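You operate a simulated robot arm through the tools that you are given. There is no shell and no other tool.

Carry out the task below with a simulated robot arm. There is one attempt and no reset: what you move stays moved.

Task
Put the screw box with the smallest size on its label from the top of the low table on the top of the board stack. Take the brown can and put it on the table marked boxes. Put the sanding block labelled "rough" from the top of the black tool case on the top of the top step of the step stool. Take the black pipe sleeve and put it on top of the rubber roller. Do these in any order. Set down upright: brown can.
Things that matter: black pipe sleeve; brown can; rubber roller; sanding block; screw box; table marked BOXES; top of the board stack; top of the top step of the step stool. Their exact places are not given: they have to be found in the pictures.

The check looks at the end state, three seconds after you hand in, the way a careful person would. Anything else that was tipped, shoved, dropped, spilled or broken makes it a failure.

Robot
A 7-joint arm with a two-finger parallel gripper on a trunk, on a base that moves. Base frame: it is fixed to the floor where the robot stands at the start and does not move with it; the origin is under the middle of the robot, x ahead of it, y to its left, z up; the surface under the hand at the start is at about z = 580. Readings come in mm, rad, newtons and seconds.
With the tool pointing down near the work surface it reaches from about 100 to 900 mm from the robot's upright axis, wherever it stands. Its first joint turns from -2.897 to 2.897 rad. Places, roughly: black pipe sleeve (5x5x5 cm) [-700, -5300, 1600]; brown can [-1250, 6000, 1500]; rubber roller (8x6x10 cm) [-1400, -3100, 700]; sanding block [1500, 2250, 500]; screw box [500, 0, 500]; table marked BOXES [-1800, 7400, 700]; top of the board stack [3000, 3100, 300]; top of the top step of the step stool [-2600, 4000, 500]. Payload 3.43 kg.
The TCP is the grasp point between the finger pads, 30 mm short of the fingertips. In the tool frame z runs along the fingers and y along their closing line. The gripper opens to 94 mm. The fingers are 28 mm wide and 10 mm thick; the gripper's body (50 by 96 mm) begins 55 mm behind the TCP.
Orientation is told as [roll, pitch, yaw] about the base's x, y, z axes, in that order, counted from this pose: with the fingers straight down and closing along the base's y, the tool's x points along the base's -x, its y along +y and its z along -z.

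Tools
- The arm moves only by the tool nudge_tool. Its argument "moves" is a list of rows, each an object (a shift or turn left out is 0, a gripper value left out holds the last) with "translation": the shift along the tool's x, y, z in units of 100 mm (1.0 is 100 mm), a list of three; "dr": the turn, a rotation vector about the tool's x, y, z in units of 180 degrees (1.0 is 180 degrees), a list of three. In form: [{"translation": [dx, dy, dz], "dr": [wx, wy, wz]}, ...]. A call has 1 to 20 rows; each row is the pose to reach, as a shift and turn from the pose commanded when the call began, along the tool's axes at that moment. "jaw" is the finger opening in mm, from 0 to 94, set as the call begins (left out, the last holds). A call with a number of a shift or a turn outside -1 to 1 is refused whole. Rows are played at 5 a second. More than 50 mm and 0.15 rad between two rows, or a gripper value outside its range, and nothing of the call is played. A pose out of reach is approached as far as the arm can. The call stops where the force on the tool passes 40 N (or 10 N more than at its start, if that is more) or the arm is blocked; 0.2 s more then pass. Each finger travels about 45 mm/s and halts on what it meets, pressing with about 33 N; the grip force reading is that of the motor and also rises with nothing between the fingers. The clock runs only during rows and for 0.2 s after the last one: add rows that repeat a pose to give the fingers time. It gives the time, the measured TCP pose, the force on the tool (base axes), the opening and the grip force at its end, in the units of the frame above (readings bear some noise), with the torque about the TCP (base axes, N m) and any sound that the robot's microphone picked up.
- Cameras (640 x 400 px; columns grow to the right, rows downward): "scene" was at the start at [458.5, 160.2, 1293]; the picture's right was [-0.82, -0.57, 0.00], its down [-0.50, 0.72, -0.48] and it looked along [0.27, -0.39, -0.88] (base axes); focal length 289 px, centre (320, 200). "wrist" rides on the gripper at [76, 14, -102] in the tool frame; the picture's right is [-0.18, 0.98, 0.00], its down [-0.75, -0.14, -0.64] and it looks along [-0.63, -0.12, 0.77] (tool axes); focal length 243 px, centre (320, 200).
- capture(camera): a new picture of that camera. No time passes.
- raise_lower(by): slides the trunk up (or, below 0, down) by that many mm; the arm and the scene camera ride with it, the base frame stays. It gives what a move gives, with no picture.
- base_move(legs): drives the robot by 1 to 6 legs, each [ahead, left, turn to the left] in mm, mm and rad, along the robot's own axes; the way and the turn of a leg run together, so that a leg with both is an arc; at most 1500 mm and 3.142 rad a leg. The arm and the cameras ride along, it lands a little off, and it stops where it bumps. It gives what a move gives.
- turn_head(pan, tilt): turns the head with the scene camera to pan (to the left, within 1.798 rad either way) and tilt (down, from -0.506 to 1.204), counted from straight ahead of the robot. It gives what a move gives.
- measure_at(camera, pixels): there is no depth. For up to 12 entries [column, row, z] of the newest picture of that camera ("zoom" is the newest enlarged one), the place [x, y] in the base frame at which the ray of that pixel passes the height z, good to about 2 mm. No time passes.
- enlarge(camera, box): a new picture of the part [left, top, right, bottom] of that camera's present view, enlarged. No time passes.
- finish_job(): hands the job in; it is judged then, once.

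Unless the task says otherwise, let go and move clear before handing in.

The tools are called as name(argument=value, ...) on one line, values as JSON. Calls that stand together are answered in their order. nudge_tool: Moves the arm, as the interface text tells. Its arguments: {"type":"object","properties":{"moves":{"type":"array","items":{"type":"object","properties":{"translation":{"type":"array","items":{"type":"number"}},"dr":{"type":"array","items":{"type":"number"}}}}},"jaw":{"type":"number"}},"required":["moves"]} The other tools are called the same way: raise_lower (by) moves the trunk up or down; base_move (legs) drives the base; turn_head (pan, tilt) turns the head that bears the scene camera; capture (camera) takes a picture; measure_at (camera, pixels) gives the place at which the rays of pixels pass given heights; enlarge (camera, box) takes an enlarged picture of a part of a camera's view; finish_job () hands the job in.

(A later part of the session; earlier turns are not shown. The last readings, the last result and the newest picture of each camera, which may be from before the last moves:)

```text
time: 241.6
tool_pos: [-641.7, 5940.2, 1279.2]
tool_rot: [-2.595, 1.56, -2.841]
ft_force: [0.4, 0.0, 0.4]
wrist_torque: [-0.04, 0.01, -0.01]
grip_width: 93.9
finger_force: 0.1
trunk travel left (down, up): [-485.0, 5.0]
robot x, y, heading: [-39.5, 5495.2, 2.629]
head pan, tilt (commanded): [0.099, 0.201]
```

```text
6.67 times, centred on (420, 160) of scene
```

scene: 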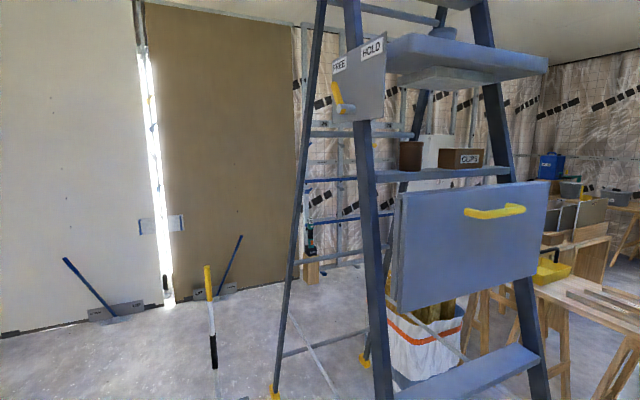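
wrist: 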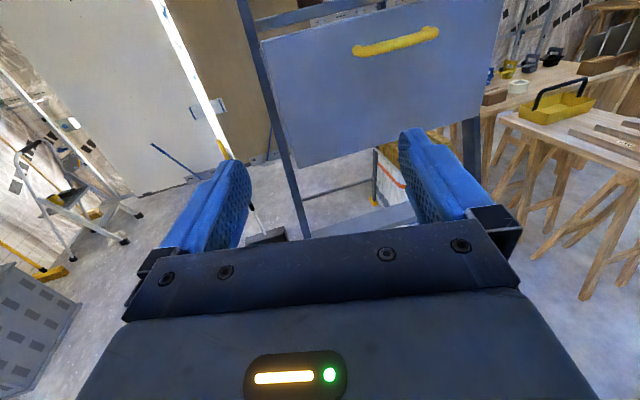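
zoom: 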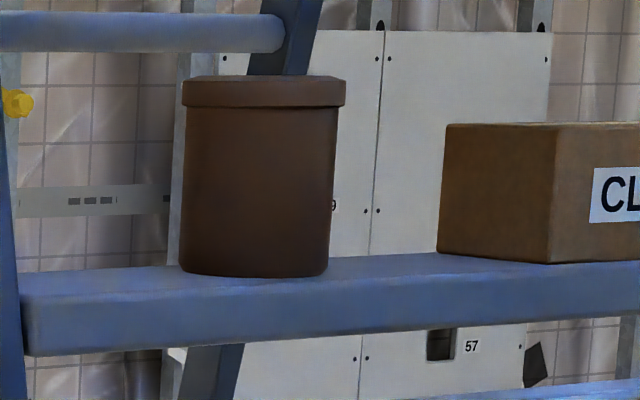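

measure_at(camera="scene", pixels=[[410.3, 171.2, 1200], [410.3, 171.2, 1250], [410.3, 171.2, 1300], [410.8, 142, 1200], [374, 187, 1230], [508, 177, 1230]])

```text
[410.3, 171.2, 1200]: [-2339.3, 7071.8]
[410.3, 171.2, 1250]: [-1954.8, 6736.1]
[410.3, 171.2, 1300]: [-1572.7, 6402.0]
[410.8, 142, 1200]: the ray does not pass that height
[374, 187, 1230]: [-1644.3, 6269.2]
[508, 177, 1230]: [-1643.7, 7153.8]
```

The ladder step comes out at about z≈1360, so the can's middle is near z≈1400. I'll shift to face it squarely with more stand-off, then test the arm height.

base_move(legs=[[7, -298, 0.246]])

nudge_tool(moves=[{"translation": [0.3, 0, 0]}, {"translation": [0.6, 0, 0]}, {"translation": [0.9, 0, 0]}])

capture(camera="wrist")

turn_head(pan=-0.2, tilt=0.2)

capture(camera="scene")

```text
time: 243.7
tool_pos: [-624.2, 6060.5, 1279.5]
tool_rot: [-2.6, 1.559, -2.6]
ft_force: [-0.7, 0.5, -0.4]
wrist_torque: [-0.01, 0.01, 0.01]
grip_width: 93.8
finger_force: 0.0
trunk travel left (down, up): [-485.0, 5.0]
robot x, y, heading: [67.0, 5770.5, 2.871]
head pan, tilt (commanded): [0.099, 0.201]
```

```text
time: 244.5
tool_pos: [-633.5, 6071.0, 1367.5]
tool_rot: [-2.569, 1.558, -2.568]
ft_force: [-0.2, 0.2, 0.5]
wrist_torque: [0.04, 0.01, -0.02]
grip_width: 94.0
finger_force: 0.1
out of reach, approached as far as the arm can: row 1, 2, 3
trunk travel left (down, up): [-485.0, 5.0]
robot x, y, heading: [66.1, 5767.6, 2.868]
head pan, tilt (commanded): [0.099, 0.201]
```

```text
taken
```

wrist: 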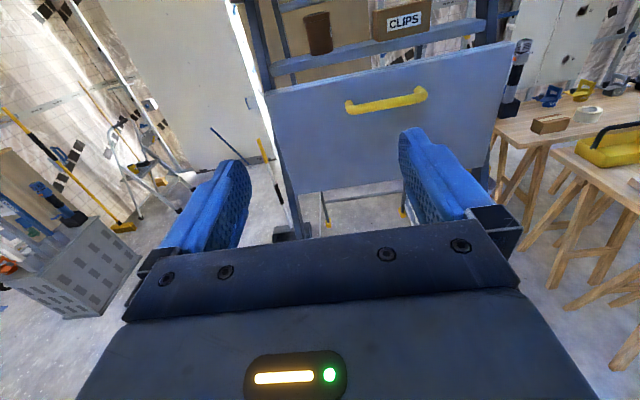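

```text
time: 245.3
tool_pos: [-633.4, 6071.6, 1369.7]
tool_rot: [-2.604, 1.558, -2.602]
ft_force: [1.1, 0.0, -0.7]
wrist_torque: [0.03, -0.01, -0.02]
grip_width: 94.2
finger_force: 0.0
trunk travel left (down, up): [-485.0, 5.0]
robot x, y, heading: [62.9, 5774.9, 2.875]
head pan, tilt (commanded): [-0.201, 0.201]
```

```text
taken
```

scene: 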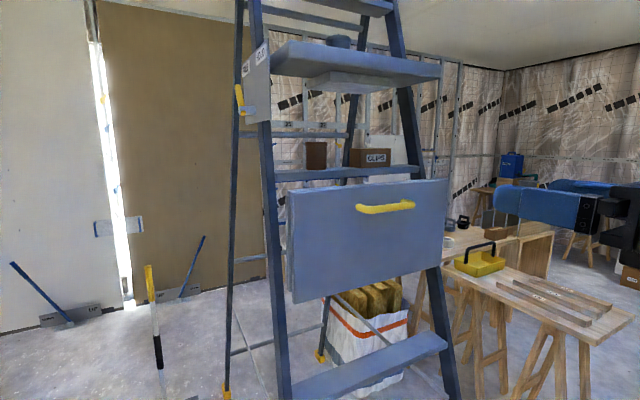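

TCP reached z≈1370. The can is visible in both cameras, scene (317,156) and wrist (318,33), so I'll enlarge both and triangulate.

enlarge(camera="scene", box=[260, 110, 420, 210])

enlarge(camera="wrist", box=[260, 0, 440, 112])

```text
4.00 times, centred on (340, 160) of scene
```

zoom: 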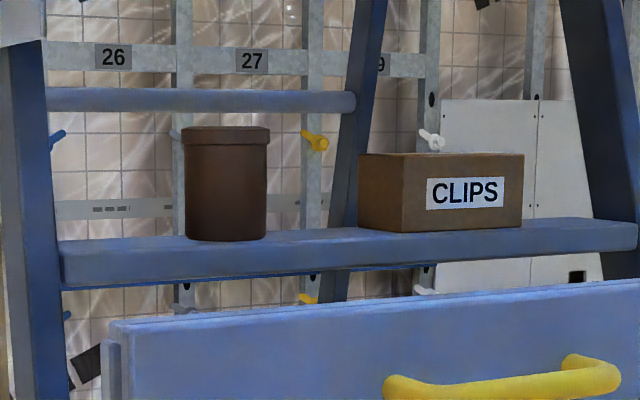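

```text
3.56 times, centred on (350, 56) of wrist
```

zoom: 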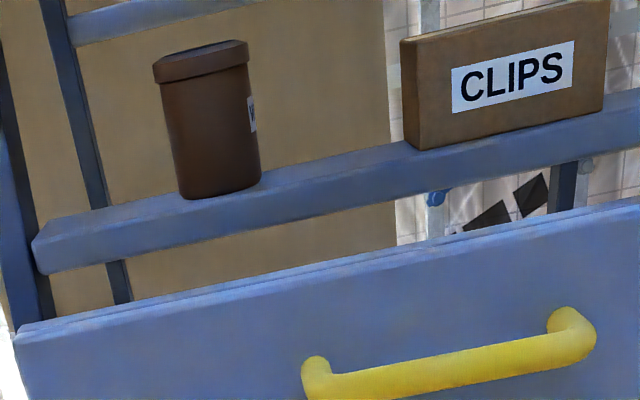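

measure_at(camera="scene", pixels=[[316.5, 169.5, 1300], [316.5, 169.5, 1350], [316.5, 169.5, 1380], [275.5, 172.5, 1350], [419.5, 165, 1350], [369, 240, 1200], [287, 190, 1280], [450, 180, 1280]])

measure_at(camera="wrist", pixels=[[321.6, 54, 1300], [321.6, 54, 1350], [321.6, 54, 1380], [270, 68.6, 1350], [316.6, 13.9, 1430], [316.6, 13.9, 1450], [265, 92, 1280], [530, 45, 1280]])

```text
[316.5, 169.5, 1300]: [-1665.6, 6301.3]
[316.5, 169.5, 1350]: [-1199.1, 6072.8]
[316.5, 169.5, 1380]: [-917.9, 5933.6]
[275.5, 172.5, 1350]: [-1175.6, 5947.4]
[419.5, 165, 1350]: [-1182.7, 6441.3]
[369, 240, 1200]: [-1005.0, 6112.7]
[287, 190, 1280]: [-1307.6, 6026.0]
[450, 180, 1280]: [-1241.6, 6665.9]
```

```text
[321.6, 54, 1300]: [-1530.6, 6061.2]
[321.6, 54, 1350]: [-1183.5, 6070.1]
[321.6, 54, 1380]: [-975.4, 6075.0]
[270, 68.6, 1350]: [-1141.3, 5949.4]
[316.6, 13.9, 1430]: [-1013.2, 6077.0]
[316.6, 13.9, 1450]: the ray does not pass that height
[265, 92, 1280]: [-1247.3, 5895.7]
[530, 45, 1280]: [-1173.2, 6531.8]
```

Triangulation puts the step top at z≈1349 with its front edge at x≈-1166. The panel top is at z≈1318, x≈-1081. The can is centred near (-1225,6069), about 78 mm tall, and the hand already points straight along -x at y≈6071. To keep the deck short of the ladder's foot at (-836,5865), I'll extend the arm forward about 120 mm and raise to z≈1395.

nudge_tool(moves=[{"translation": [0.12, 0, 0.4]}, {"translation": [0.25, 0, 0.8]}])

nudge_tool(moves=[{"translation": [0, 0, 0.3]}, {"translation": [0, 0, 0.5]}])

capture(camera="wrist")

```text
time: 245.9
tool_pos: [-715.4, 6071.8, 1395.5]
tool_rot: [-2.63, 1.558, -2.63]
ft_force: [0.8, 0.4, -0.1]
wrist_torque: [-0.02, 0.0, 0.03]
grip_width: 94.0
finger_force: 0.0
trunk travel left (down, up): [-485.0, 5.0]
robot x, y, heading: [67.2, 5771.4, 2.872]
head pan, tilt (commanded): [-0.201, 0.201]
```

```text
time: 246.5
tool_pos: [-764.8, 6073.5, 1395.6]
tool_rot: [-2.622, 1.56, -2.625]
ft_force: [0.7, -0.3, 0.2]
wrist_torque: [0.01, -0.01, 0.0]
grip_width: 94.1
finger_force: 0.1
trunk travel left (down, up): [-485.0, 5.0]
robot x, y, heading: [67.1, 5774.3, 2.872]
head pan, tilt (commanded): [-0.201, 0.201]
```

```text
taken
```

wrist: 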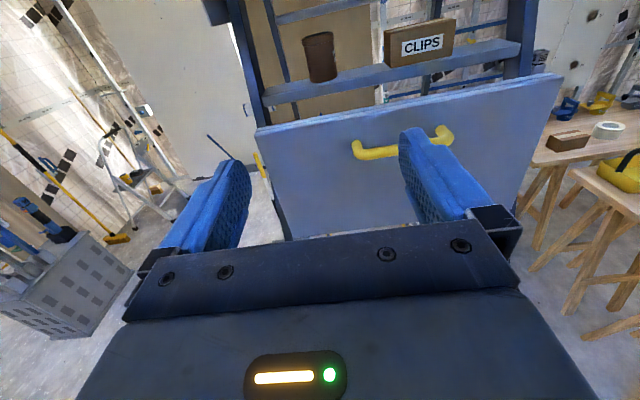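

The arm is extended, with the TCP at (-765,6073,1396). I'll drive 300 mm along -x and re-check the alignment with the can.

base_move(legs=[[289, 80, 0]])

capture(camera="wrist")

capture(camera="scene")

```text
time: 248.5
tool_pos: [-1057.0, 6075.6, 1395.5]
tool_rot: [-2.601, 1.559, -2.604]
ft_force: [-0.1, -0.1, -0.3]
wrist_torque: [0.01, -0.01, 0.0]
grip_width: 93.8
finger_force: 0.0
trunk travel left (down, up): [-485.0, 5.0]
robot x, y, heading: [-228.9, 5771.5, 2.87]
head pan, tilt (commanded): [-0.201, 0.201]
```

```text
taken
```

wrist: 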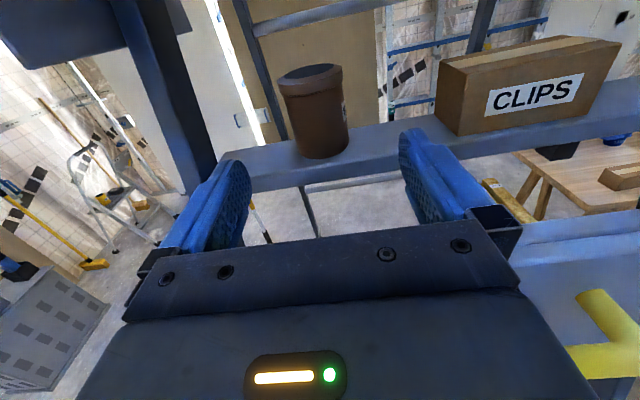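

```text
taken
```

scene: 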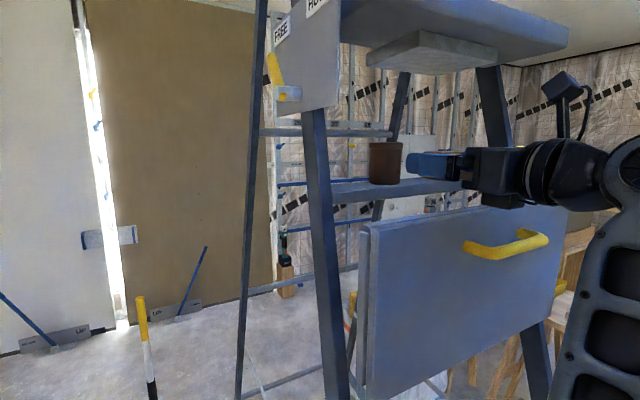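

The can is right ahead between the fingers. I'll measure it precisely in the wrist view.

measure_at(camera="wrist", pixels=[[325, 158, 1349], [300, 150, 1352], [348, 147, 1352], [280, 85, 1418], [343, 75, 1418], [310, 68, 1427], [222, 185, 1349], [440, 130, 1349]])

measure_at(camera="scene", pixels=[[386, 184, 1349], [386, 184, 1360], [369, 160, 1390], [403, 160, 1390]])

enlarge(camera="scene", box=[330, 110, 530, 230])

```text
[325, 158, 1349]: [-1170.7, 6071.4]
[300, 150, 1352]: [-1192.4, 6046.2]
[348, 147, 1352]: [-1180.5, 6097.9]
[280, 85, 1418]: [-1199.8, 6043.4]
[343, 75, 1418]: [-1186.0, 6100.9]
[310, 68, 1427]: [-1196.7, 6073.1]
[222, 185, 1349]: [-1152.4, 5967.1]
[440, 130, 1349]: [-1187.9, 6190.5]
```

```text
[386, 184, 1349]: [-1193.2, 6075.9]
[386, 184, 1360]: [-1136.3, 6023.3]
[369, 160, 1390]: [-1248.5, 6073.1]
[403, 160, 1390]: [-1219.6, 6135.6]
```

```text
3.20 times, centred on (430, 170) of scene
```

zoom: 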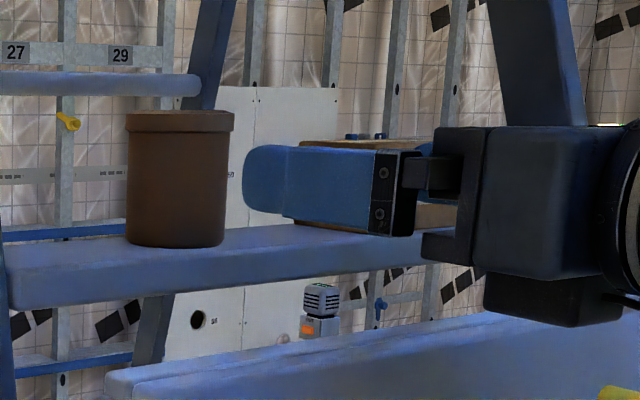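

The can's axis is near (-1200,6072) with diameter about 60 mm, and the hand is within about 3 mm laterally. The hand's lower box clears the panel by roughly 35 mm. I'll advance with the base in two short steps, first 80 mm.

base_move(legs=[[77, 24, 0]])

capture(camera="wrist")

enlarge(camera="scene", box=[300, 80, 600, 270])

```text
time: 249.6
tool_pos: [-1136.7, 6073.8, 1395.0]
tool_rot: [-2.606, 1.558, -2.609]
ft_force: [0.0, -0.3, 1.1]
wrist_torque: [0.01, -0.03, -0.02]
grip_width: 94.1
finger_force: 0.1
trunk travel left (down, up): [-485.0, 5.0]
robot x, y, heading: [-308.1, 5767.0, 2.868]
head pan, tilt (commanded): [-0.201, 0.201]
```

```text
taken
```

wrist: 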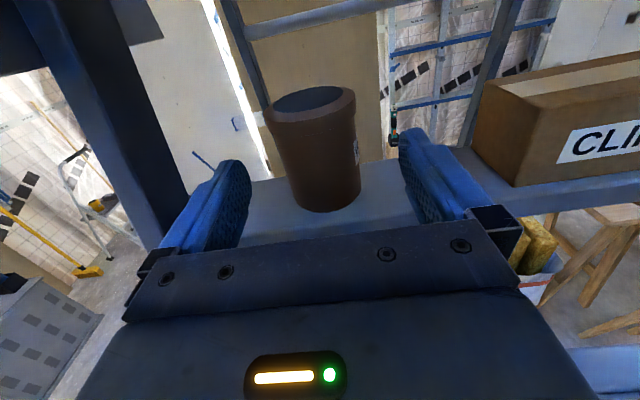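

```text
2.11 times, centred on (450, 175) of scene
```

zoom: 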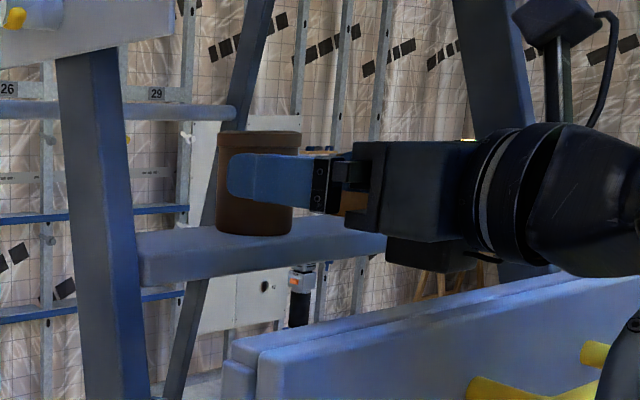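

The can is entering between the fingertips. I'll measure again to decide the last bit.

measure_at(camera="wrist", pixels=[[328, 212, 1349], [296, 195, 1352], [360, 185, 1352], [266, 115, 1418], [355, 100, 1418], [308, 87, 1427], [310, 115, 1427]])

```text
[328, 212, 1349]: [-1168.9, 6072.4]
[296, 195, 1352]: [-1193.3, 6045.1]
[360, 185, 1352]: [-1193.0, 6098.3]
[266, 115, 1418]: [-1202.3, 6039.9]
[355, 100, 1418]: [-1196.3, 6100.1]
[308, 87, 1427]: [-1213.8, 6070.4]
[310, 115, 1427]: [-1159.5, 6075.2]
```

The can's axis is near x≈-1193. I'll advance 47 mm more with the base and then close gently.

base_move(legs=[[45, 14, 0]])

capture(camera="wrist")

enlarge(camera="scene", box=[300, 80, 600, 270])

```text
time: 250.5
tool_pos: [-1185.9, 6071.2, 1395.3]
tool_rot: [-2.61, 1.559, -2.614]
ft_force: [-0.4, 0.5, -0.4]
wrist_torque: [-0.03, -0.02, 0.02]
grip_width: 94.1
finger_force: 0.0
trunk travel left (down, up): [-485.0, 5.0]
robot x, y, heading: [-357.6, 5769.6, 2.864]
head pan, tilt (commanded): [-0.201, 0.201]
```

```text
taken
```

wrist: 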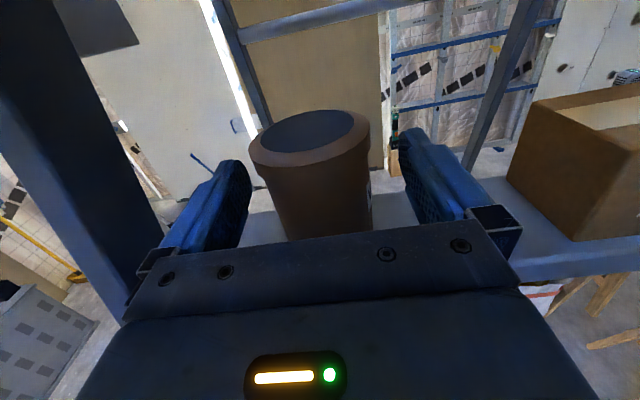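

```text
2.11 times, centred on (450, 175) of scene
```

zoom: 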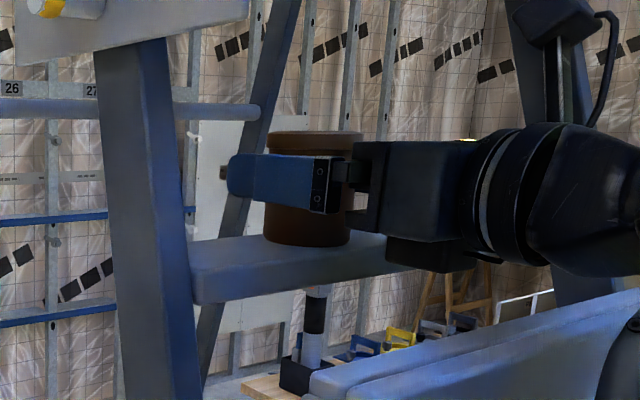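

The can is well between the pads, so I'll close the gripper.

nudge_tool(moves=[{}, {}, {}, {}, {}, {}], jaw=45)

capture(camera="wrist")

```text
time: 251.9
tool_pos: [-1185.6, 6071.9, 1395.5]
tool_rot: [-2.61, 1.558, -2.614]
ft_force: [0.2, -0.9, 0.9]
wrist_torque: [0.03, 0.0, 0.0]
grip_width: 60.8
finger_force: 32.9
trunk travel left (down, up): [-485.0, 5.0]
robot x, y, heading: [-357.5, 5768.1, 2.869]
head pan, tilt (commanded): [-0.201, 0.201]
```

```text
taken
```

wrist: 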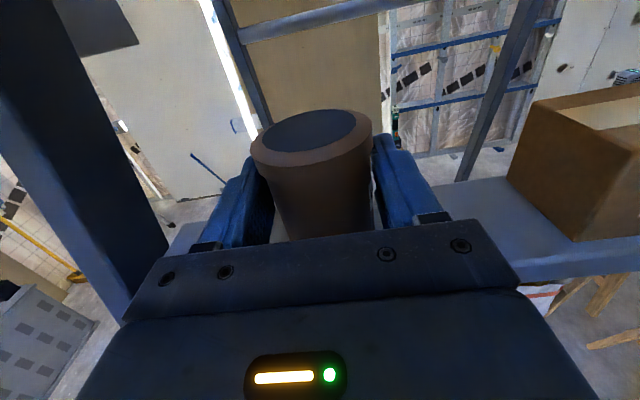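

It's gripped at 60.8 mm. I'll lift a little with the trunk first, then the arm.

raise_lower(by=5)

nudge_tool(moves=[{"translation": [0.05, 0, 0]}, {"translation": [0.1, 0, 0]}, {"translation": [0.15, 0, 0]}])

capture(camera="wrist")

enlarge(camera="scene", box=[300, 80, 600, 270])

```text
time: 252.4
tool_pos: [-1185.7, 6073.1, 1400.6]
tool_rot: [-2.571, 1.558, -2.577]
ft_force: [-0.2, 0.0, -2.6]
wrist_torque: [0.03, 0.0, 0.02]
grip_width: 61.0
finger_force: 32.3
trunk travel left (down, up): [-490.0, 0.0]
robot x, y, heading: [-355.8, 5769.5, 2.865]
head pan, tilt (commanded): [-0.201, 0.201]
```

```text
time: 253.2
tool_pos: [-1185.2, 6072.8, 1415.1]
tool_rot: [-2.603, 1.559, -2.607]
ft_force: [0.1, -0.2, -2.0]
wrist_torque: [-0.01, -0.02, 0.01]
grip_width: 60.8
finger_force: 33.3
trunk travel left (down, up): [-490.0, 0.0]
robot x, y, heading: [-355.8, 5771.8, 2.87]
head pan, tilt (commanded): [-0.201, 0.201]
```

```text
taken
```

wrist: 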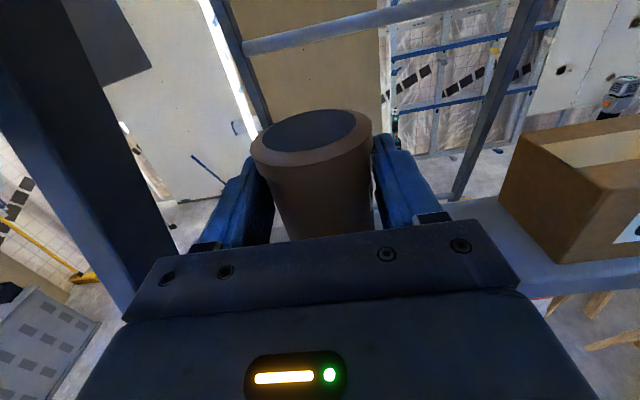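

```text
2.11 times, centred on (450, 175) of scene
```

zoom: 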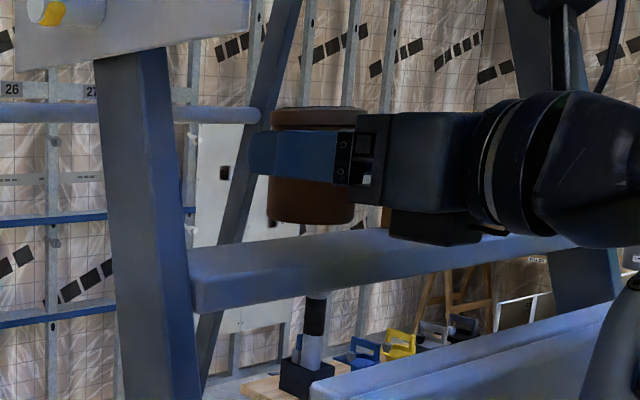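

The can is lifted clear of the step. I'll retreat straight back along +x.

base_move(legs=[[-337, -94, 0]])

turn_head(pan=-0.9, tilt=0.4)

capture(camera="scene")

capture(camera="wrist")

```text
time: 255.5
tool_pos: [-835.1, 6069.8, 1416.1]
tool_rot: [-2.591, 1.559, -2.592]
ft_force: [-1.1, 0.3, -2.6]
wrist_torque: [0.02, -0.01, 0.0]
grip_width: 60.6
finger_force: 33.7
trunk travel left (down, up): [-490.0, 0.0]
robot x, y, heading: [-8.2, 5768.4, 2.866]
head pan, tilt (commanded): [-0.201, 0.201]
```

```text
time: 256.6
tool_pos: [-835.7, 6070.0, 1416.2]
tool_rot: [-2.595, 1.559, -2.597]
ft_force: [-0.4, 0.3, -2.3]
wrist_torque: [-0.01, -0.01, -0.01]
grip_width: 60.8
finger_force: 33.0
trunk travel left (down, up): [-490.0, 0.0]
robot x, y, heading: [-6.6, 5765.6, 2.864]
head pan, tilt (commanded): [-0.901, 0.4]
```

```text
taken
```

scene: 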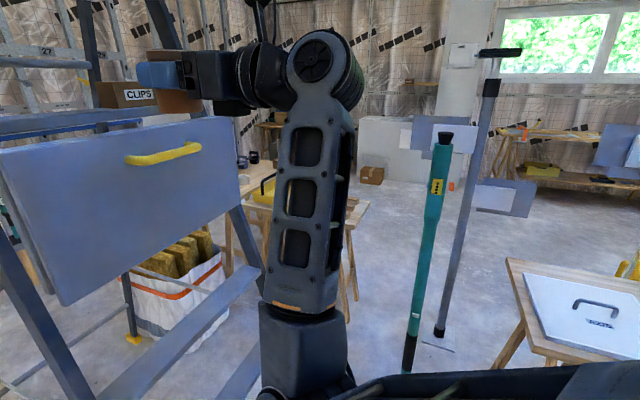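

```text
taken
```

wrist: 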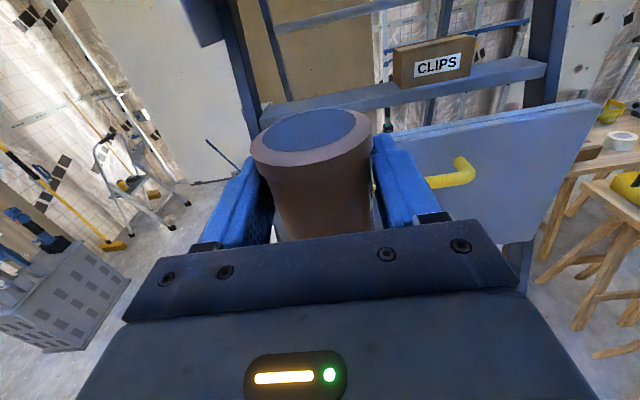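

The can is held upright and clear of the ladder. Now I need to find the BOXES table near (-1800,7400) and a route to it. I'll look past the ladder in a few directions.

turn_head(pan=-1.3, tilt=0.45)

capture(camera="scene")

measure_at(camera="scene", pixels=[[235, 395, 0], [265, 315, 0], [445, 290, 0], [550, 330, 0], [330, 230, 0], [500, 215, 0]])

```text
time: 257.4
tool_pos: [-834.5, 6069.9, 1415.5]
tool_rot: [-2.592, 1.559, -2.595]
ft_force: [0.0, 0.8, -2.1]
wrist_torque: [-0.01, -0.01, -0.01]
grip_width: 60.7
finger_force: 32.3
trunk travel left (down, up): [-490.0, 0.0]
robot x, y, heading: [-5.2, 5771.8, 2.864]
head pan, tilt (commanded): [-1.3, 0.45]
```

```text
taken
```

scene: 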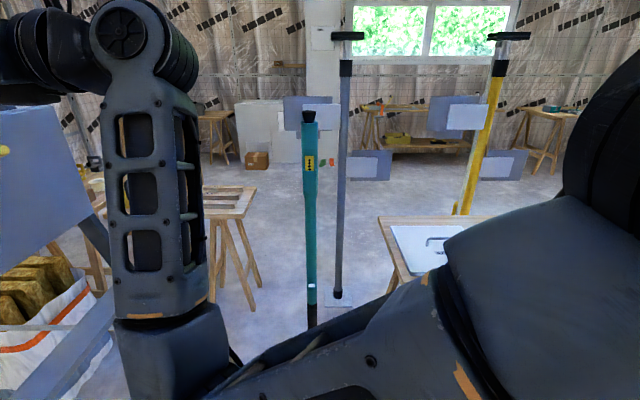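

```text
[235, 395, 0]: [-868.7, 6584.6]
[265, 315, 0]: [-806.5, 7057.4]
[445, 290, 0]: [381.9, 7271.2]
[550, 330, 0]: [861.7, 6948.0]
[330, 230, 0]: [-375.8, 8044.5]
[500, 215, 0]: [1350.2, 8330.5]
```

My own arm blocks the view. I'll back away further, then lower and retract the arm while keeping the can level.

base_move(legs=[[-240, -70, 0]])

nudge_tool(moves=[{"translation": [-0.2, 0, -0.2]}, {"translation": [-0.4, 0, -0.4]}, {"translation": [-0.6, 0, -0.6]}, {"translation": [-0.8, 0, -0.8]}])

nudge_tool(moves=[{"translation": [-0.3, 0, 0]}, {"translation": [-0.6, 0, 0]}, {"translation": [-0.9, 0, 0]}])

capture(camera="wrist")

```text
time: 259.2
tool_pos: [-583.9, 6074.3, 1415.1]
tool_rot: [-2.584, 1.558, -2.587]
ft_force: [0.0, 0.6, -2.3]
wrist_torque: [0.0, 0.01, 0.01]
grip_width: 60.8
finger_force: 33.6
trunk travel left (down, up): [-490.0, 0.0]
robot x, y, heading: [242.1, 5770.0, 2.867]
head pan, tilt (commanded): [-1.3, 0.45]
```

```text
time: 260.2
tool_pos: [-505.5, 6073.6, 1333.6]
tool_rot: [-2.589, 1.558, -2.591]
ft_force: [0.2, 0.1, -1.6]
wrist_torque: [-0.03, -0.02, 0.01]
grip_width: 60.6
finger_force: 32.4
trunk travel left (down, up): [-490.0, 0.0]
robot x, y, heading: [244.8, 5771.4, 2.869]
head pan, tilt (commanded): [-1.3, 0.45]
```

```text
time: 261.0
tool_pos: [-506.9, 6072.3, 1244.9]
tool_rot: [-2.626, 1.557, -2.629]
ft_force: [-0.4, -0.2, -1.4]
wrist_torque: [-0.04, -0.01, 0.02]
grip_width: 61.0
finger_force: 33.0
trunk travel left (down, up): [-490.0, 0.0]
robot x, y, heading: [244.7, 5768.8, 2.872]
head pan, tilt (commanded): [-1.3, 0.45]
```

```text
taken
```

wrist: 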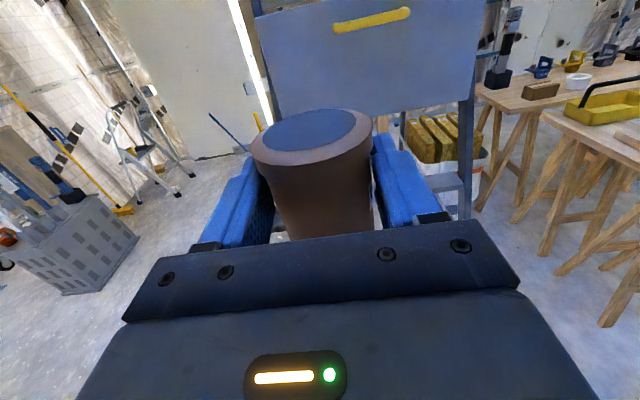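

It's stable. I'll lower another 180 mm for travel and for a clear scene view.

nudge_tool(moves=[{"translation": [-0.3, 0, 0]}, {"translation": [-0.6, 0, 0]}, {"translation": [-0.9, 0, 0]}])

nudge_tool(moves=[{"translation": [-0.3, 0, 0]}, {"translation": [-0.6, 0, 0]}, {"translation": [-0.9, 0, 0]}])

turn_head(pan=-0.9, tilt=0.3)

capture(camera="scene")

```text
time: 261.8
tool_pos: [-508.6, 6074.2, 1154.2]
tool_rot: [-2.627, 1.559, -2.627]
ft_force: [-0.2, -0.1, -2.2]
wrist_torque: [-0.02, 0.05, -0.01]
grip_width: 60.6
finger_force: 33.0
trunk travel left (down, up): [-490.0, 0.0]
robot x, y, heading: [244.9, 5770.1, 2.872]
head pan, tilt (commanded): [-1.3, 0.45]
```

```text
time: 262.6
tool_pos: [-507.9, 6071.0, 1063.9]
tool_rot: [-2.61, 1.559, -2.611]
ft_force: [0.4, 0.5, -2.1]
wrist_torque: [0.0, 0.0, -0.02]
grip_width: 60.4
finger_force: 33.2
trunk travel left (down, up): [-490.0, 0.0]
robot x, y, heading: [243.3, 5773.5, 2.872]
head pan, tilt (commanded): [-1.3, 0.45]
```

```text
time: 263.5
tool_pos: [-508.7, 6072.9, 1064.6]
tool_rot: [-2.594, 1.559, -2.595]
ft_force: [-0.5, 0.5, -1.7]
wrist_torque: [0.01, -0.02, 0.0]
grip_width: 60.4
finger_force: 32.8
trunk travel left (down, up): [-490.0, 0.0]
robot x, y, heading: [243.1, 5774.0, 2.871]
head pan, tilt (commanded): [-0.901, 0.3]
```

```text
taken
```

scene: 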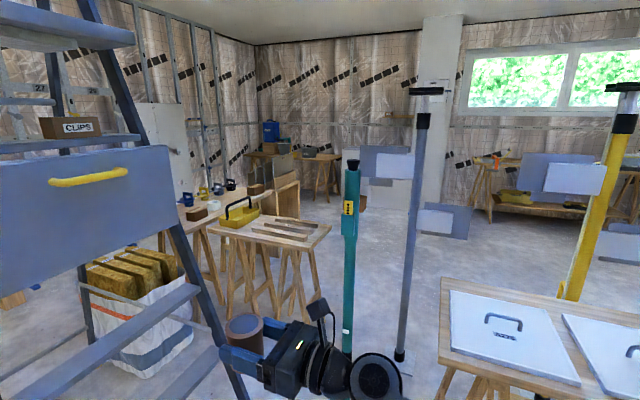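

Now I can see three wooden tables behind the ladder. I'll enlarge to read their labels.

enlarge(camera="scene", box=[150, 110, 350, 240])

enlarge(camera="scene", box=[180, 180, 340, 290])

```text
3.08 times, centred on (250, 175) of scene
```

zoom: 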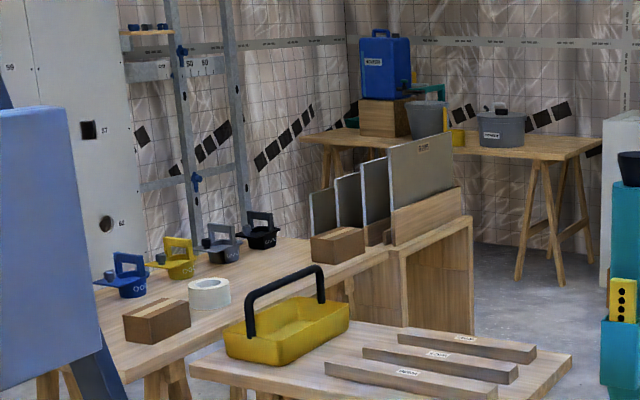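

```text
3.64 times, centred on (260, 235) of scene
```

zoom: 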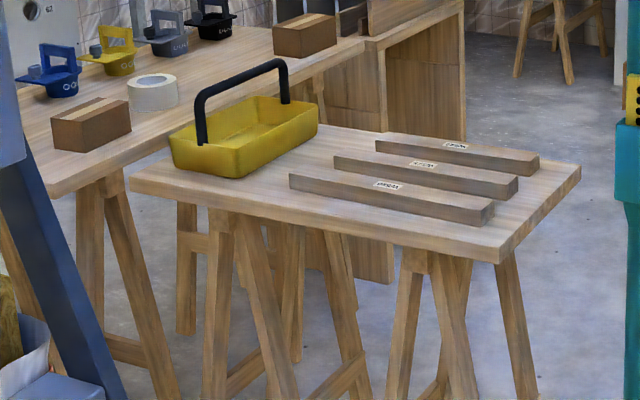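

I'll measure where each table stands, to match against the BOXES table near (-1800,7400).

measure_at(camera="scene", pixels=[[197, 217, 780], [215, 197, 780], [270, 182, 780], [250, 225, 780], [330, 228, 780], [265, 260, 780], [310, 310, 0], [270, 320, 0], [225, 320, 0], [300, 155, 780], [180, 210, 780], [318, 245, 780]])

```text
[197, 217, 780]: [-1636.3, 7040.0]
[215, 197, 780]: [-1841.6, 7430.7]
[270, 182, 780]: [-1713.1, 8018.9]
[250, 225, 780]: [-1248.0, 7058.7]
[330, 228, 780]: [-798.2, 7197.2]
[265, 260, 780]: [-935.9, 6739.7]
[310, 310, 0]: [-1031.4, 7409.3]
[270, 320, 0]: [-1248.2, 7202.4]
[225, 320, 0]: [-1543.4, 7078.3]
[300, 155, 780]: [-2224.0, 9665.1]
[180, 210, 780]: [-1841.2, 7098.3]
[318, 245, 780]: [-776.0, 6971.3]
```

The long table with the small cardboard boxes, near (-1840,7430), matches the BOXES position. The planks table blocks its +x side, so I'll look for access from its -y end. I'll retract the can a bit and drive around the ladder's -y side.

nudge_tool(moves=[{"translation": [0, 0, -0.35]}, {"translation": [0, 0, -0.7]}, {"translation": [0, 0, -1.0]}])

base_move(legs=[[0, 850, 0], [0, 0, -1.3]])

turn_head(pan=0.6, tilt=0.35)

capture(camera="scene")

```text
time: 264.3
tool_pos: [-408.7, 6072.2, 1062.6]
tool_rot: [-2.623, 1.558, -2.623]
ft_force: [0.0, -0.3, -2.0]
wrist_torque: [0.01, 0.02, -0.04]
grip_width: 60.4
finger_force: 33.0
trunk travel left (down, up): [-490.0, 0.0]
robot x, y, heading: [242.3, 5772.3, 2.872]
head pan, tilt (commanded): [-0.901, 0.3]
```

```text
time: 272.0
tool_pos: [132.7, 5660.9, 1063.6]
tool_rot: [-2.592, 1.56, 2.379]
ft_force: [-0.4, 0.1, -1.0]
wrist_torque: [0.02, 0.01, -0.01]
grip_width: 60.2
finger_force: 32.3
trunk travel left (down, up): [-490.0, 0.0]
robot x, y, heading: [11.5, 4953.2, 1.564]
head pan, tilt (commanded): [-0.901, 0.3]
```

```text
time: 273.6
tool_pos: [133.2, 5661.2, 1062.6]
tool_rot: [-2.59, 1.559, 2.382]
ft_force: [-0.7, 0.0, -2.4]
wrist_torque: [-0.02, -0.03, -0.01]
grip_width: 60.2
finger_force: 33.0
trunk travel left (down, up): [-490.0, 0.0]
robot x, y, heading: [11.7, 4951.7, 1.559]
head pan, tilt (commanded): [0.6, 0.351]
```

```text
taken
```

scene: 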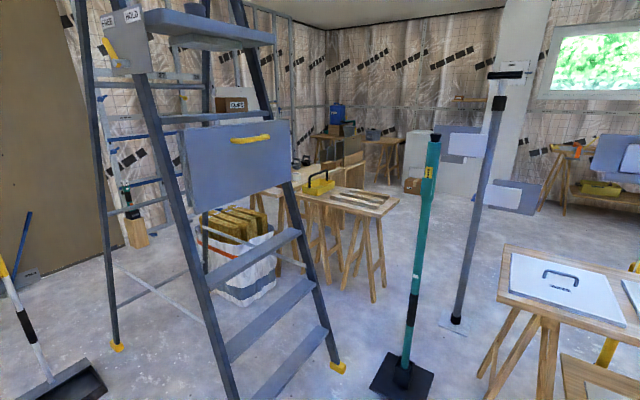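

This is a good overview. I'll measure the ladder's rear feet, props, planks-table legs and floor gaps.

measure_at(camera="scene", pixels=[[118, 347, 0], [338, 368, 0], [452, 325, 0], [400, 380, 0], [373, 300, 0], [384, 283, 0], [340, 285, 0], [320, 288, 0], [136, 245, 0], [215, 300, 0], [275, 290, 0], [90, 370, 0]])

measure_at(camera="scene", pixels=[[375, 215, 740], [397, 200, 740], [300, 195, 740], [480, 365, 0], [420, 290, 0], [470, 290, 0], [65, 265, 0], [50, 300, 0], [490, 380, 0], [350, 200, 740], [310, 175, 740], [405, 190, 0]])

```text
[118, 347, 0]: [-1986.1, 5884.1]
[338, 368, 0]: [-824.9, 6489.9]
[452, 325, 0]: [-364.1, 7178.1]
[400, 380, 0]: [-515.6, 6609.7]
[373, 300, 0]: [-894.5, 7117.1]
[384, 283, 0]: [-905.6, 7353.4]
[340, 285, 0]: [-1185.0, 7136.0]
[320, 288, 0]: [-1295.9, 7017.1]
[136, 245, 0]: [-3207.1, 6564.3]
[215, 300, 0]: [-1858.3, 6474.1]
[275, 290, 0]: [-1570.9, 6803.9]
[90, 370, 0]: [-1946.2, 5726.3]
```

```text
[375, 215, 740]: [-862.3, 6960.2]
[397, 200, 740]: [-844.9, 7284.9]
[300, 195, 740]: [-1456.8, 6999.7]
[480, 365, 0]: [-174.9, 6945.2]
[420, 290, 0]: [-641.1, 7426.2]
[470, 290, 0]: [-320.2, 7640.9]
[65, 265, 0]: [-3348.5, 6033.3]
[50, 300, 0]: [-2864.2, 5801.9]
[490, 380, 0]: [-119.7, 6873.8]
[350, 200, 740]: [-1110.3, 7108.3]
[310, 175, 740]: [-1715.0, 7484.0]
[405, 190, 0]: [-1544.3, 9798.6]
```

The only robot-width route is the west corridor between the ladder's rear feet at x≈-1986 and the wall at x≈-3300. I'll back to y≈4750 and slide left along it, keeping the can short of the dustpan's handle.

base_move(legs=[[-200, 0, 0.01], [0, 1200, 0]])

turn_head(pan=0.5, tilt=0.4)

capture(camera="scene")

```text
time: 281.1
tool_pos: [-1115.1, 5458.5, 1063.0]
tool_rot: [-2.59, 1.559, 2.402]
ft_force: [0.2, 0.7, -2.5]
wrist_torque: [-0.04, 0.01, -0.04]
grip_width: 60.2
finger_force: 33.2
trunk travel left (down, up): [-490.0, 0.0]
robot x, y, heading: [-1223.4, 4749.6, 1.574]
head pan, tilt (commanded): [0.6, 0.351]
```

```text
time: 281.7
tool_pos: [-1117.0, 5459.7, 1063.4]
tool_rot: [-2.58, 1.557, 2.41]
ft_force: [-0.1, -0.1, -2.1]
wrist_torque: [0.01, 0.01, -0.01]
grip_width: 59.9
finger_force: 32.7
trunk travel left (down, up): [-490.0, 0.0]
robot x, y, heading: [-1222.4, 4751.4, 1.579]
head pan, tilt (commanded): [0.499, 0.4]
```

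```text
taken
```

scene: 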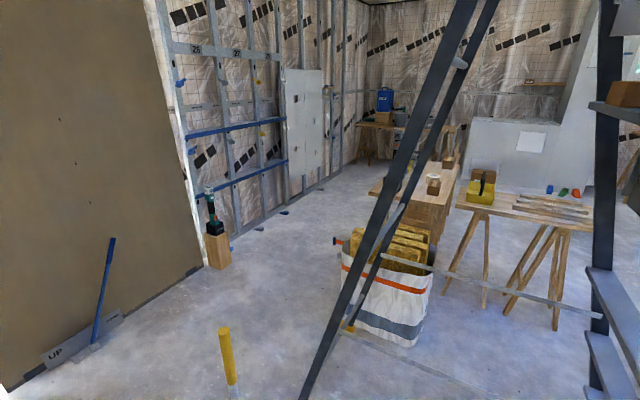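

The corridor and the floor west of the BOXES table are clear. The dustpan handle's top, at (228,330), is at roughly z≈800, below the can. I'll continue left to x≈-2400, then look along the corridor.

base_move(legs=[[0, 1180, 0]])

turn_head(pan=-0.2, tilt=0.4)

capture(camera="scene")

```text
time: 287.8
tool_pos: [-2303.9, 5448.3, 1063.2]
tool_rot: [-2.588, 1.558, 2.405]
ft_force: [-0.5, 0.4, -2.5]
wrist_torque: [-0.02, 0.02, -0.02]
grip_width: 59.7
finger_force: 32.8
trunk travel left (down, up): [-490.0, 0.0]
robot x, y, heading: [-2407.3, 4737.2, 1.582]
head pan, tilt (commanded): [0.499, 0.4]
```

```text
time: 288.8
tool_pos: [-2304.5, 5448.1, 1062.5]
tool_rot: [-2.587, 1.56, 2.403]
ft_force: [-0.5, 0.2, -2.2]
wrist_torque: [-0.03, 0.0, 0.0]
grip_width: 59.4
finger_force: 32.8
trunk travel left (down, up): [-490.0, 0.0]
robot x, y, heading: [-2408.8, 4737.8, 1.582]
head pan, tilt (commanded): [-0.201, 0.4]
```

```text
taken
```

scene: 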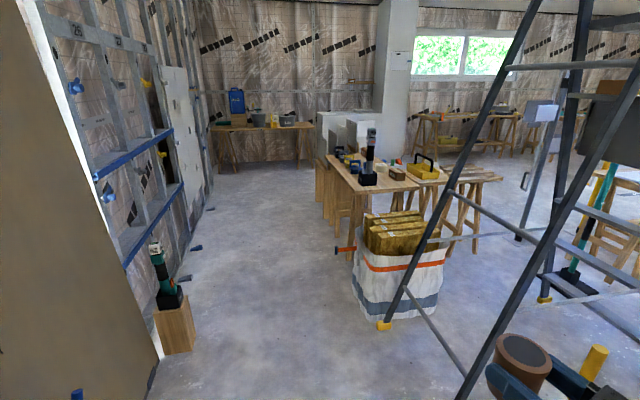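

Now there's a clear view: the long table at (370,180) can be reached from its west side. I'll enlarge to look for the BOXES label.

enlarge(camera="scene", box=[310, 110, 450, 220])

enlarge(camera="scene", box=[190, 70, 340, 180])

measure_at(camera="scene", pixels=[[355, 190, 780], [325, 158, 780], [400, 185, 780], [353, 260, 0], [340, 222, 0], [385, 325, 0], [355, 315, 0], [365, 285, 0], [192, 350, 0], [160, 355, 0], [325, 215, 0], [210, 205, 0]])

```text
3.64 times, centred on (380, 165) of scene
```

zoom: 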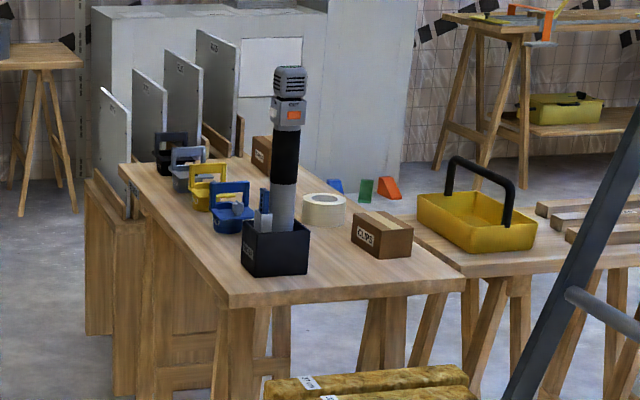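

```text
3.64 times, centred on (265, 125) of scene
```

zoom: 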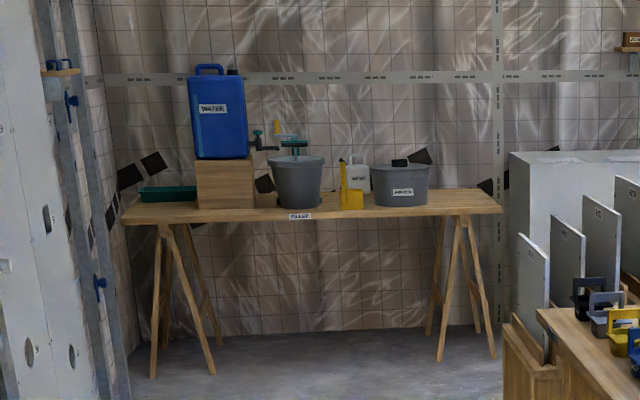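

```text
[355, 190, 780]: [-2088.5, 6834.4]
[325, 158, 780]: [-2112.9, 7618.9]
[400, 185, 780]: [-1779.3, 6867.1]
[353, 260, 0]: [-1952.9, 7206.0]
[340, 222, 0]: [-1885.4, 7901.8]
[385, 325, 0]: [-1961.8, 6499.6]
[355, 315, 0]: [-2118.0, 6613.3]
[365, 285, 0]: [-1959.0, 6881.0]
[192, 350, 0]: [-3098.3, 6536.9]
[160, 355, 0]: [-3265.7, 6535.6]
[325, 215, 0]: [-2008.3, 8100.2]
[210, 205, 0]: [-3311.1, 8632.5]
```

The long table is at the right position, and other tables carry different labels. I'll drive further up the corridor to read its markings and find free space on top.

base_move(legs=[[1250, 250, 0]])

turn_head(pan=-0.5, tilt=0.6)

capture(camera="scene")

```text
time: 295.1
tool_pos: [-2542.4, 6675.8, 1062.9]
tool_rot: [-2.586, 1.558, 2.392]
ft_force: [-0.5, 1.0, -1.6]
wrist_torque: [0.04, 0.02, 0.0]
grip_width: 59.1
finger_force: 33.0
trunk travel left (down, up): [-490.0, 0.0]
robot x, y, heading: [-2660.0, 5964.3, 1.568]
head pan, tilt (commanded): [-0.201, 0.4]
```

```text
time: 295.9
tool_pos: [-2542.4, 6674.5, 1062.9]
tool_rot: [-2.578, 1.558, 2.398]
ft_force: [0.2, -0.5, -1.9]
wrist_torque: [0.01, -0.01, 0.01]
grip_width: 59.0
finger_force: 33.0
trunk travel left (down, up): [-490.0, 0.0]
robot x, y, heading: [-2658.0, 5968.9, 1.565]
head pan, tilt (commanded): [-0.499, 0.6]
```

```text
taken
```

scene: 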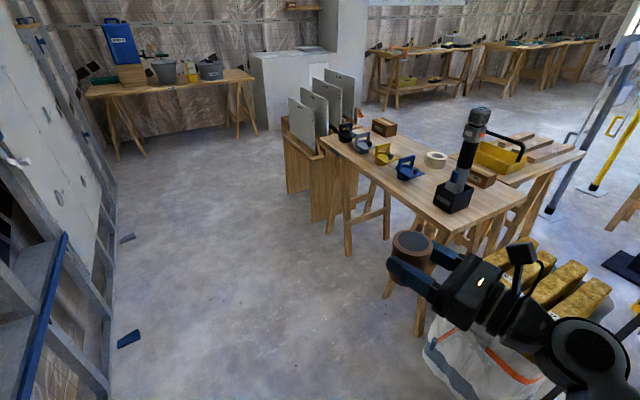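

The grip width has drifted from 61 to 59 mm, so I'll check the can in the wrist view before going on.

capture(camera="wrist")

enlarge(camera="scene", box=[370, 220, 530, 320])

enlarge(camera="scene", box=[280, 90, 540, 250])

```text
taken
```

wrist: 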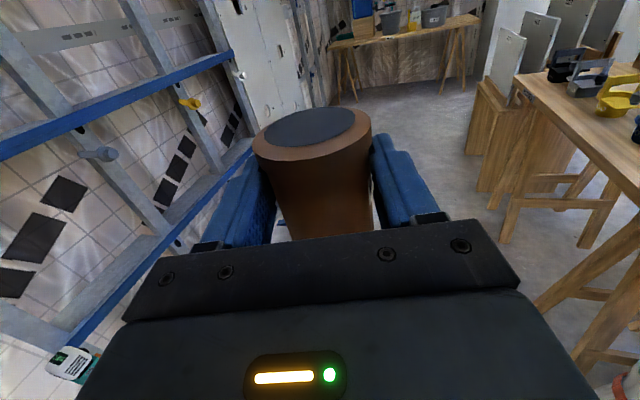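

```text
4.00 times, centred on (450, 270) of scene
```

zoom: 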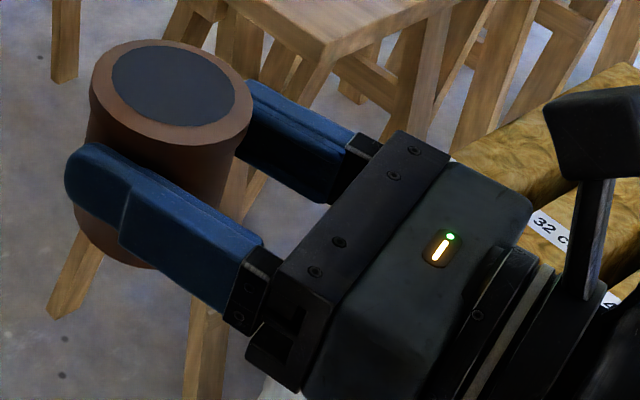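

```text
2.46 times, centred on (410, 170) of scene
```

zoom: 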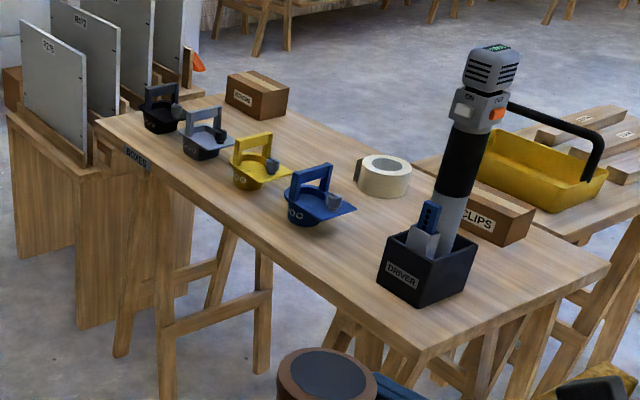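

The "BOXES" label is visible on this table's edge, and the can still looks level in the grip. I'll triangulate the table height and measure the free spots between the items.

measure_at(camera="scene", pixels=[[319.3, 138.3, 700], [319.3, 138.3, 800], [452.7, 231.8, 700], [452.7, 231.8, 800], [527, 197, 750], [405, 180, 750], [452, 212, 750], [435, 196, 750], [395, 185, 750], [425, 165, 750], [440, 168, 750], [475, 187, 750]])

measure_at(camera="wrist", pixels=[[515, 78, 700], [515, 78, 800], [638, 187, 700], [638, 187, 800]])

```text
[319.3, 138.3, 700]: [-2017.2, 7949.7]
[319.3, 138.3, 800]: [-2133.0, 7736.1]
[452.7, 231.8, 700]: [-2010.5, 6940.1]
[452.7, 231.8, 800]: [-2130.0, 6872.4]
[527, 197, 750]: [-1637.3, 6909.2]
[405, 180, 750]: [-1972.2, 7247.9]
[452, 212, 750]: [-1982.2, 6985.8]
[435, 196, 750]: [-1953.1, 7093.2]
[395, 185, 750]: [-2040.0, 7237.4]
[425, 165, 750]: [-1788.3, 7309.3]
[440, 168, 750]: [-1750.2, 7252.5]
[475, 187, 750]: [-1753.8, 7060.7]
```

```text
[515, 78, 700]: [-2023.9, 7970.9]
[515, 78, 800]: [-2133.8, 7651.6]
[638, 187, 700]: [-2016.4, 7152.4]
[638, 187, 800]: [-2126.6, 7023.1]
```

The label confirms it. The west edge is lined with jigs and a DRIVER holder near the south end, so I'll look for space near the southwest corner. I'll retract the can and turn toward +x here in the open, then move up alongside the table.

nudge_tool(moves=[{"translation": [0, 0, -0.35]}, {"translation": [0, 0, -0.7]}, {"translation": [0, 0, -1.0]}])

base_move(legs=[[0, 0, -1.0], [0, 0, -0.83]])

turn_head(pan=0.6, tilt=0.5)

capture(camera="scene")

```text
time: 296.8
tool_pos: [-2516.1, 6578.8, 1061.6]
tool_rot: [-2.589, 1.559, 2.388]
ft_force: [-0.3, 0.5, -1.9]
wrist_torque: [-0.02, -0.01, 0.0]
grip_width: 58.9
finger_force: 32.9
trunk travel left (down, up): [-490.0, 0.0]
robot x, y, heading: [-2659.8, 5968.5, 1.566]
head pan, tilt (commanded): [-0.499, 0.6]
```

```text
time: 301.8
tool_pos: [-2100.0, 5678.0, 1061.7]
tool_rot: [-2.58, 1.559, 0.578]
ft_force: [1.0, 0.6, -2.1]
wrist_torque: [0.02, 0.05, 0.02]
grip_width: 58.4
finger_force: 33.0
trunk travel left (down, up): [-490.0, 0.0]
robot x, y, heading: [-2660.0, 5966.0, -0.255]
head pan, tilt (commanded): [-0.499, 0.6]
```

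```text
time: 303.1
tool_pos: [-2100.5, 5678.8, 1062.0]
tool_rot: [-2.58, 1.557, 0.582]
ft_force: [1.2, -0.4, -2.1]
wrist_torque: [0.0, 0.04, 0.01]
grip_width: 58.8
finger_force: 32.9
trunk travel left (down, up): [-490.0, 0.0]
robot x, y, heading: [-2658.9, 5969.6, -0.249]
head pan, tilt (commanded): [0.6, 0.499]
```

```text
taken
```

scene: 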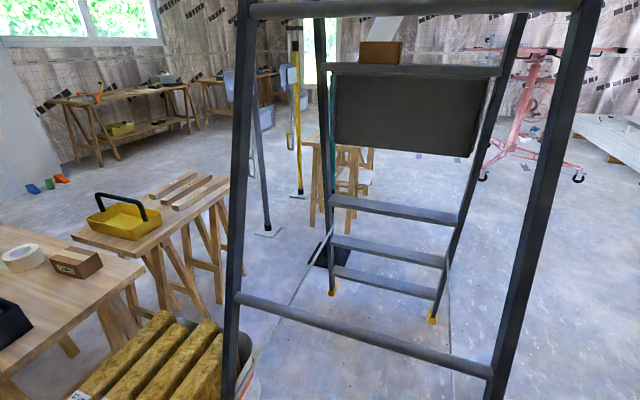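

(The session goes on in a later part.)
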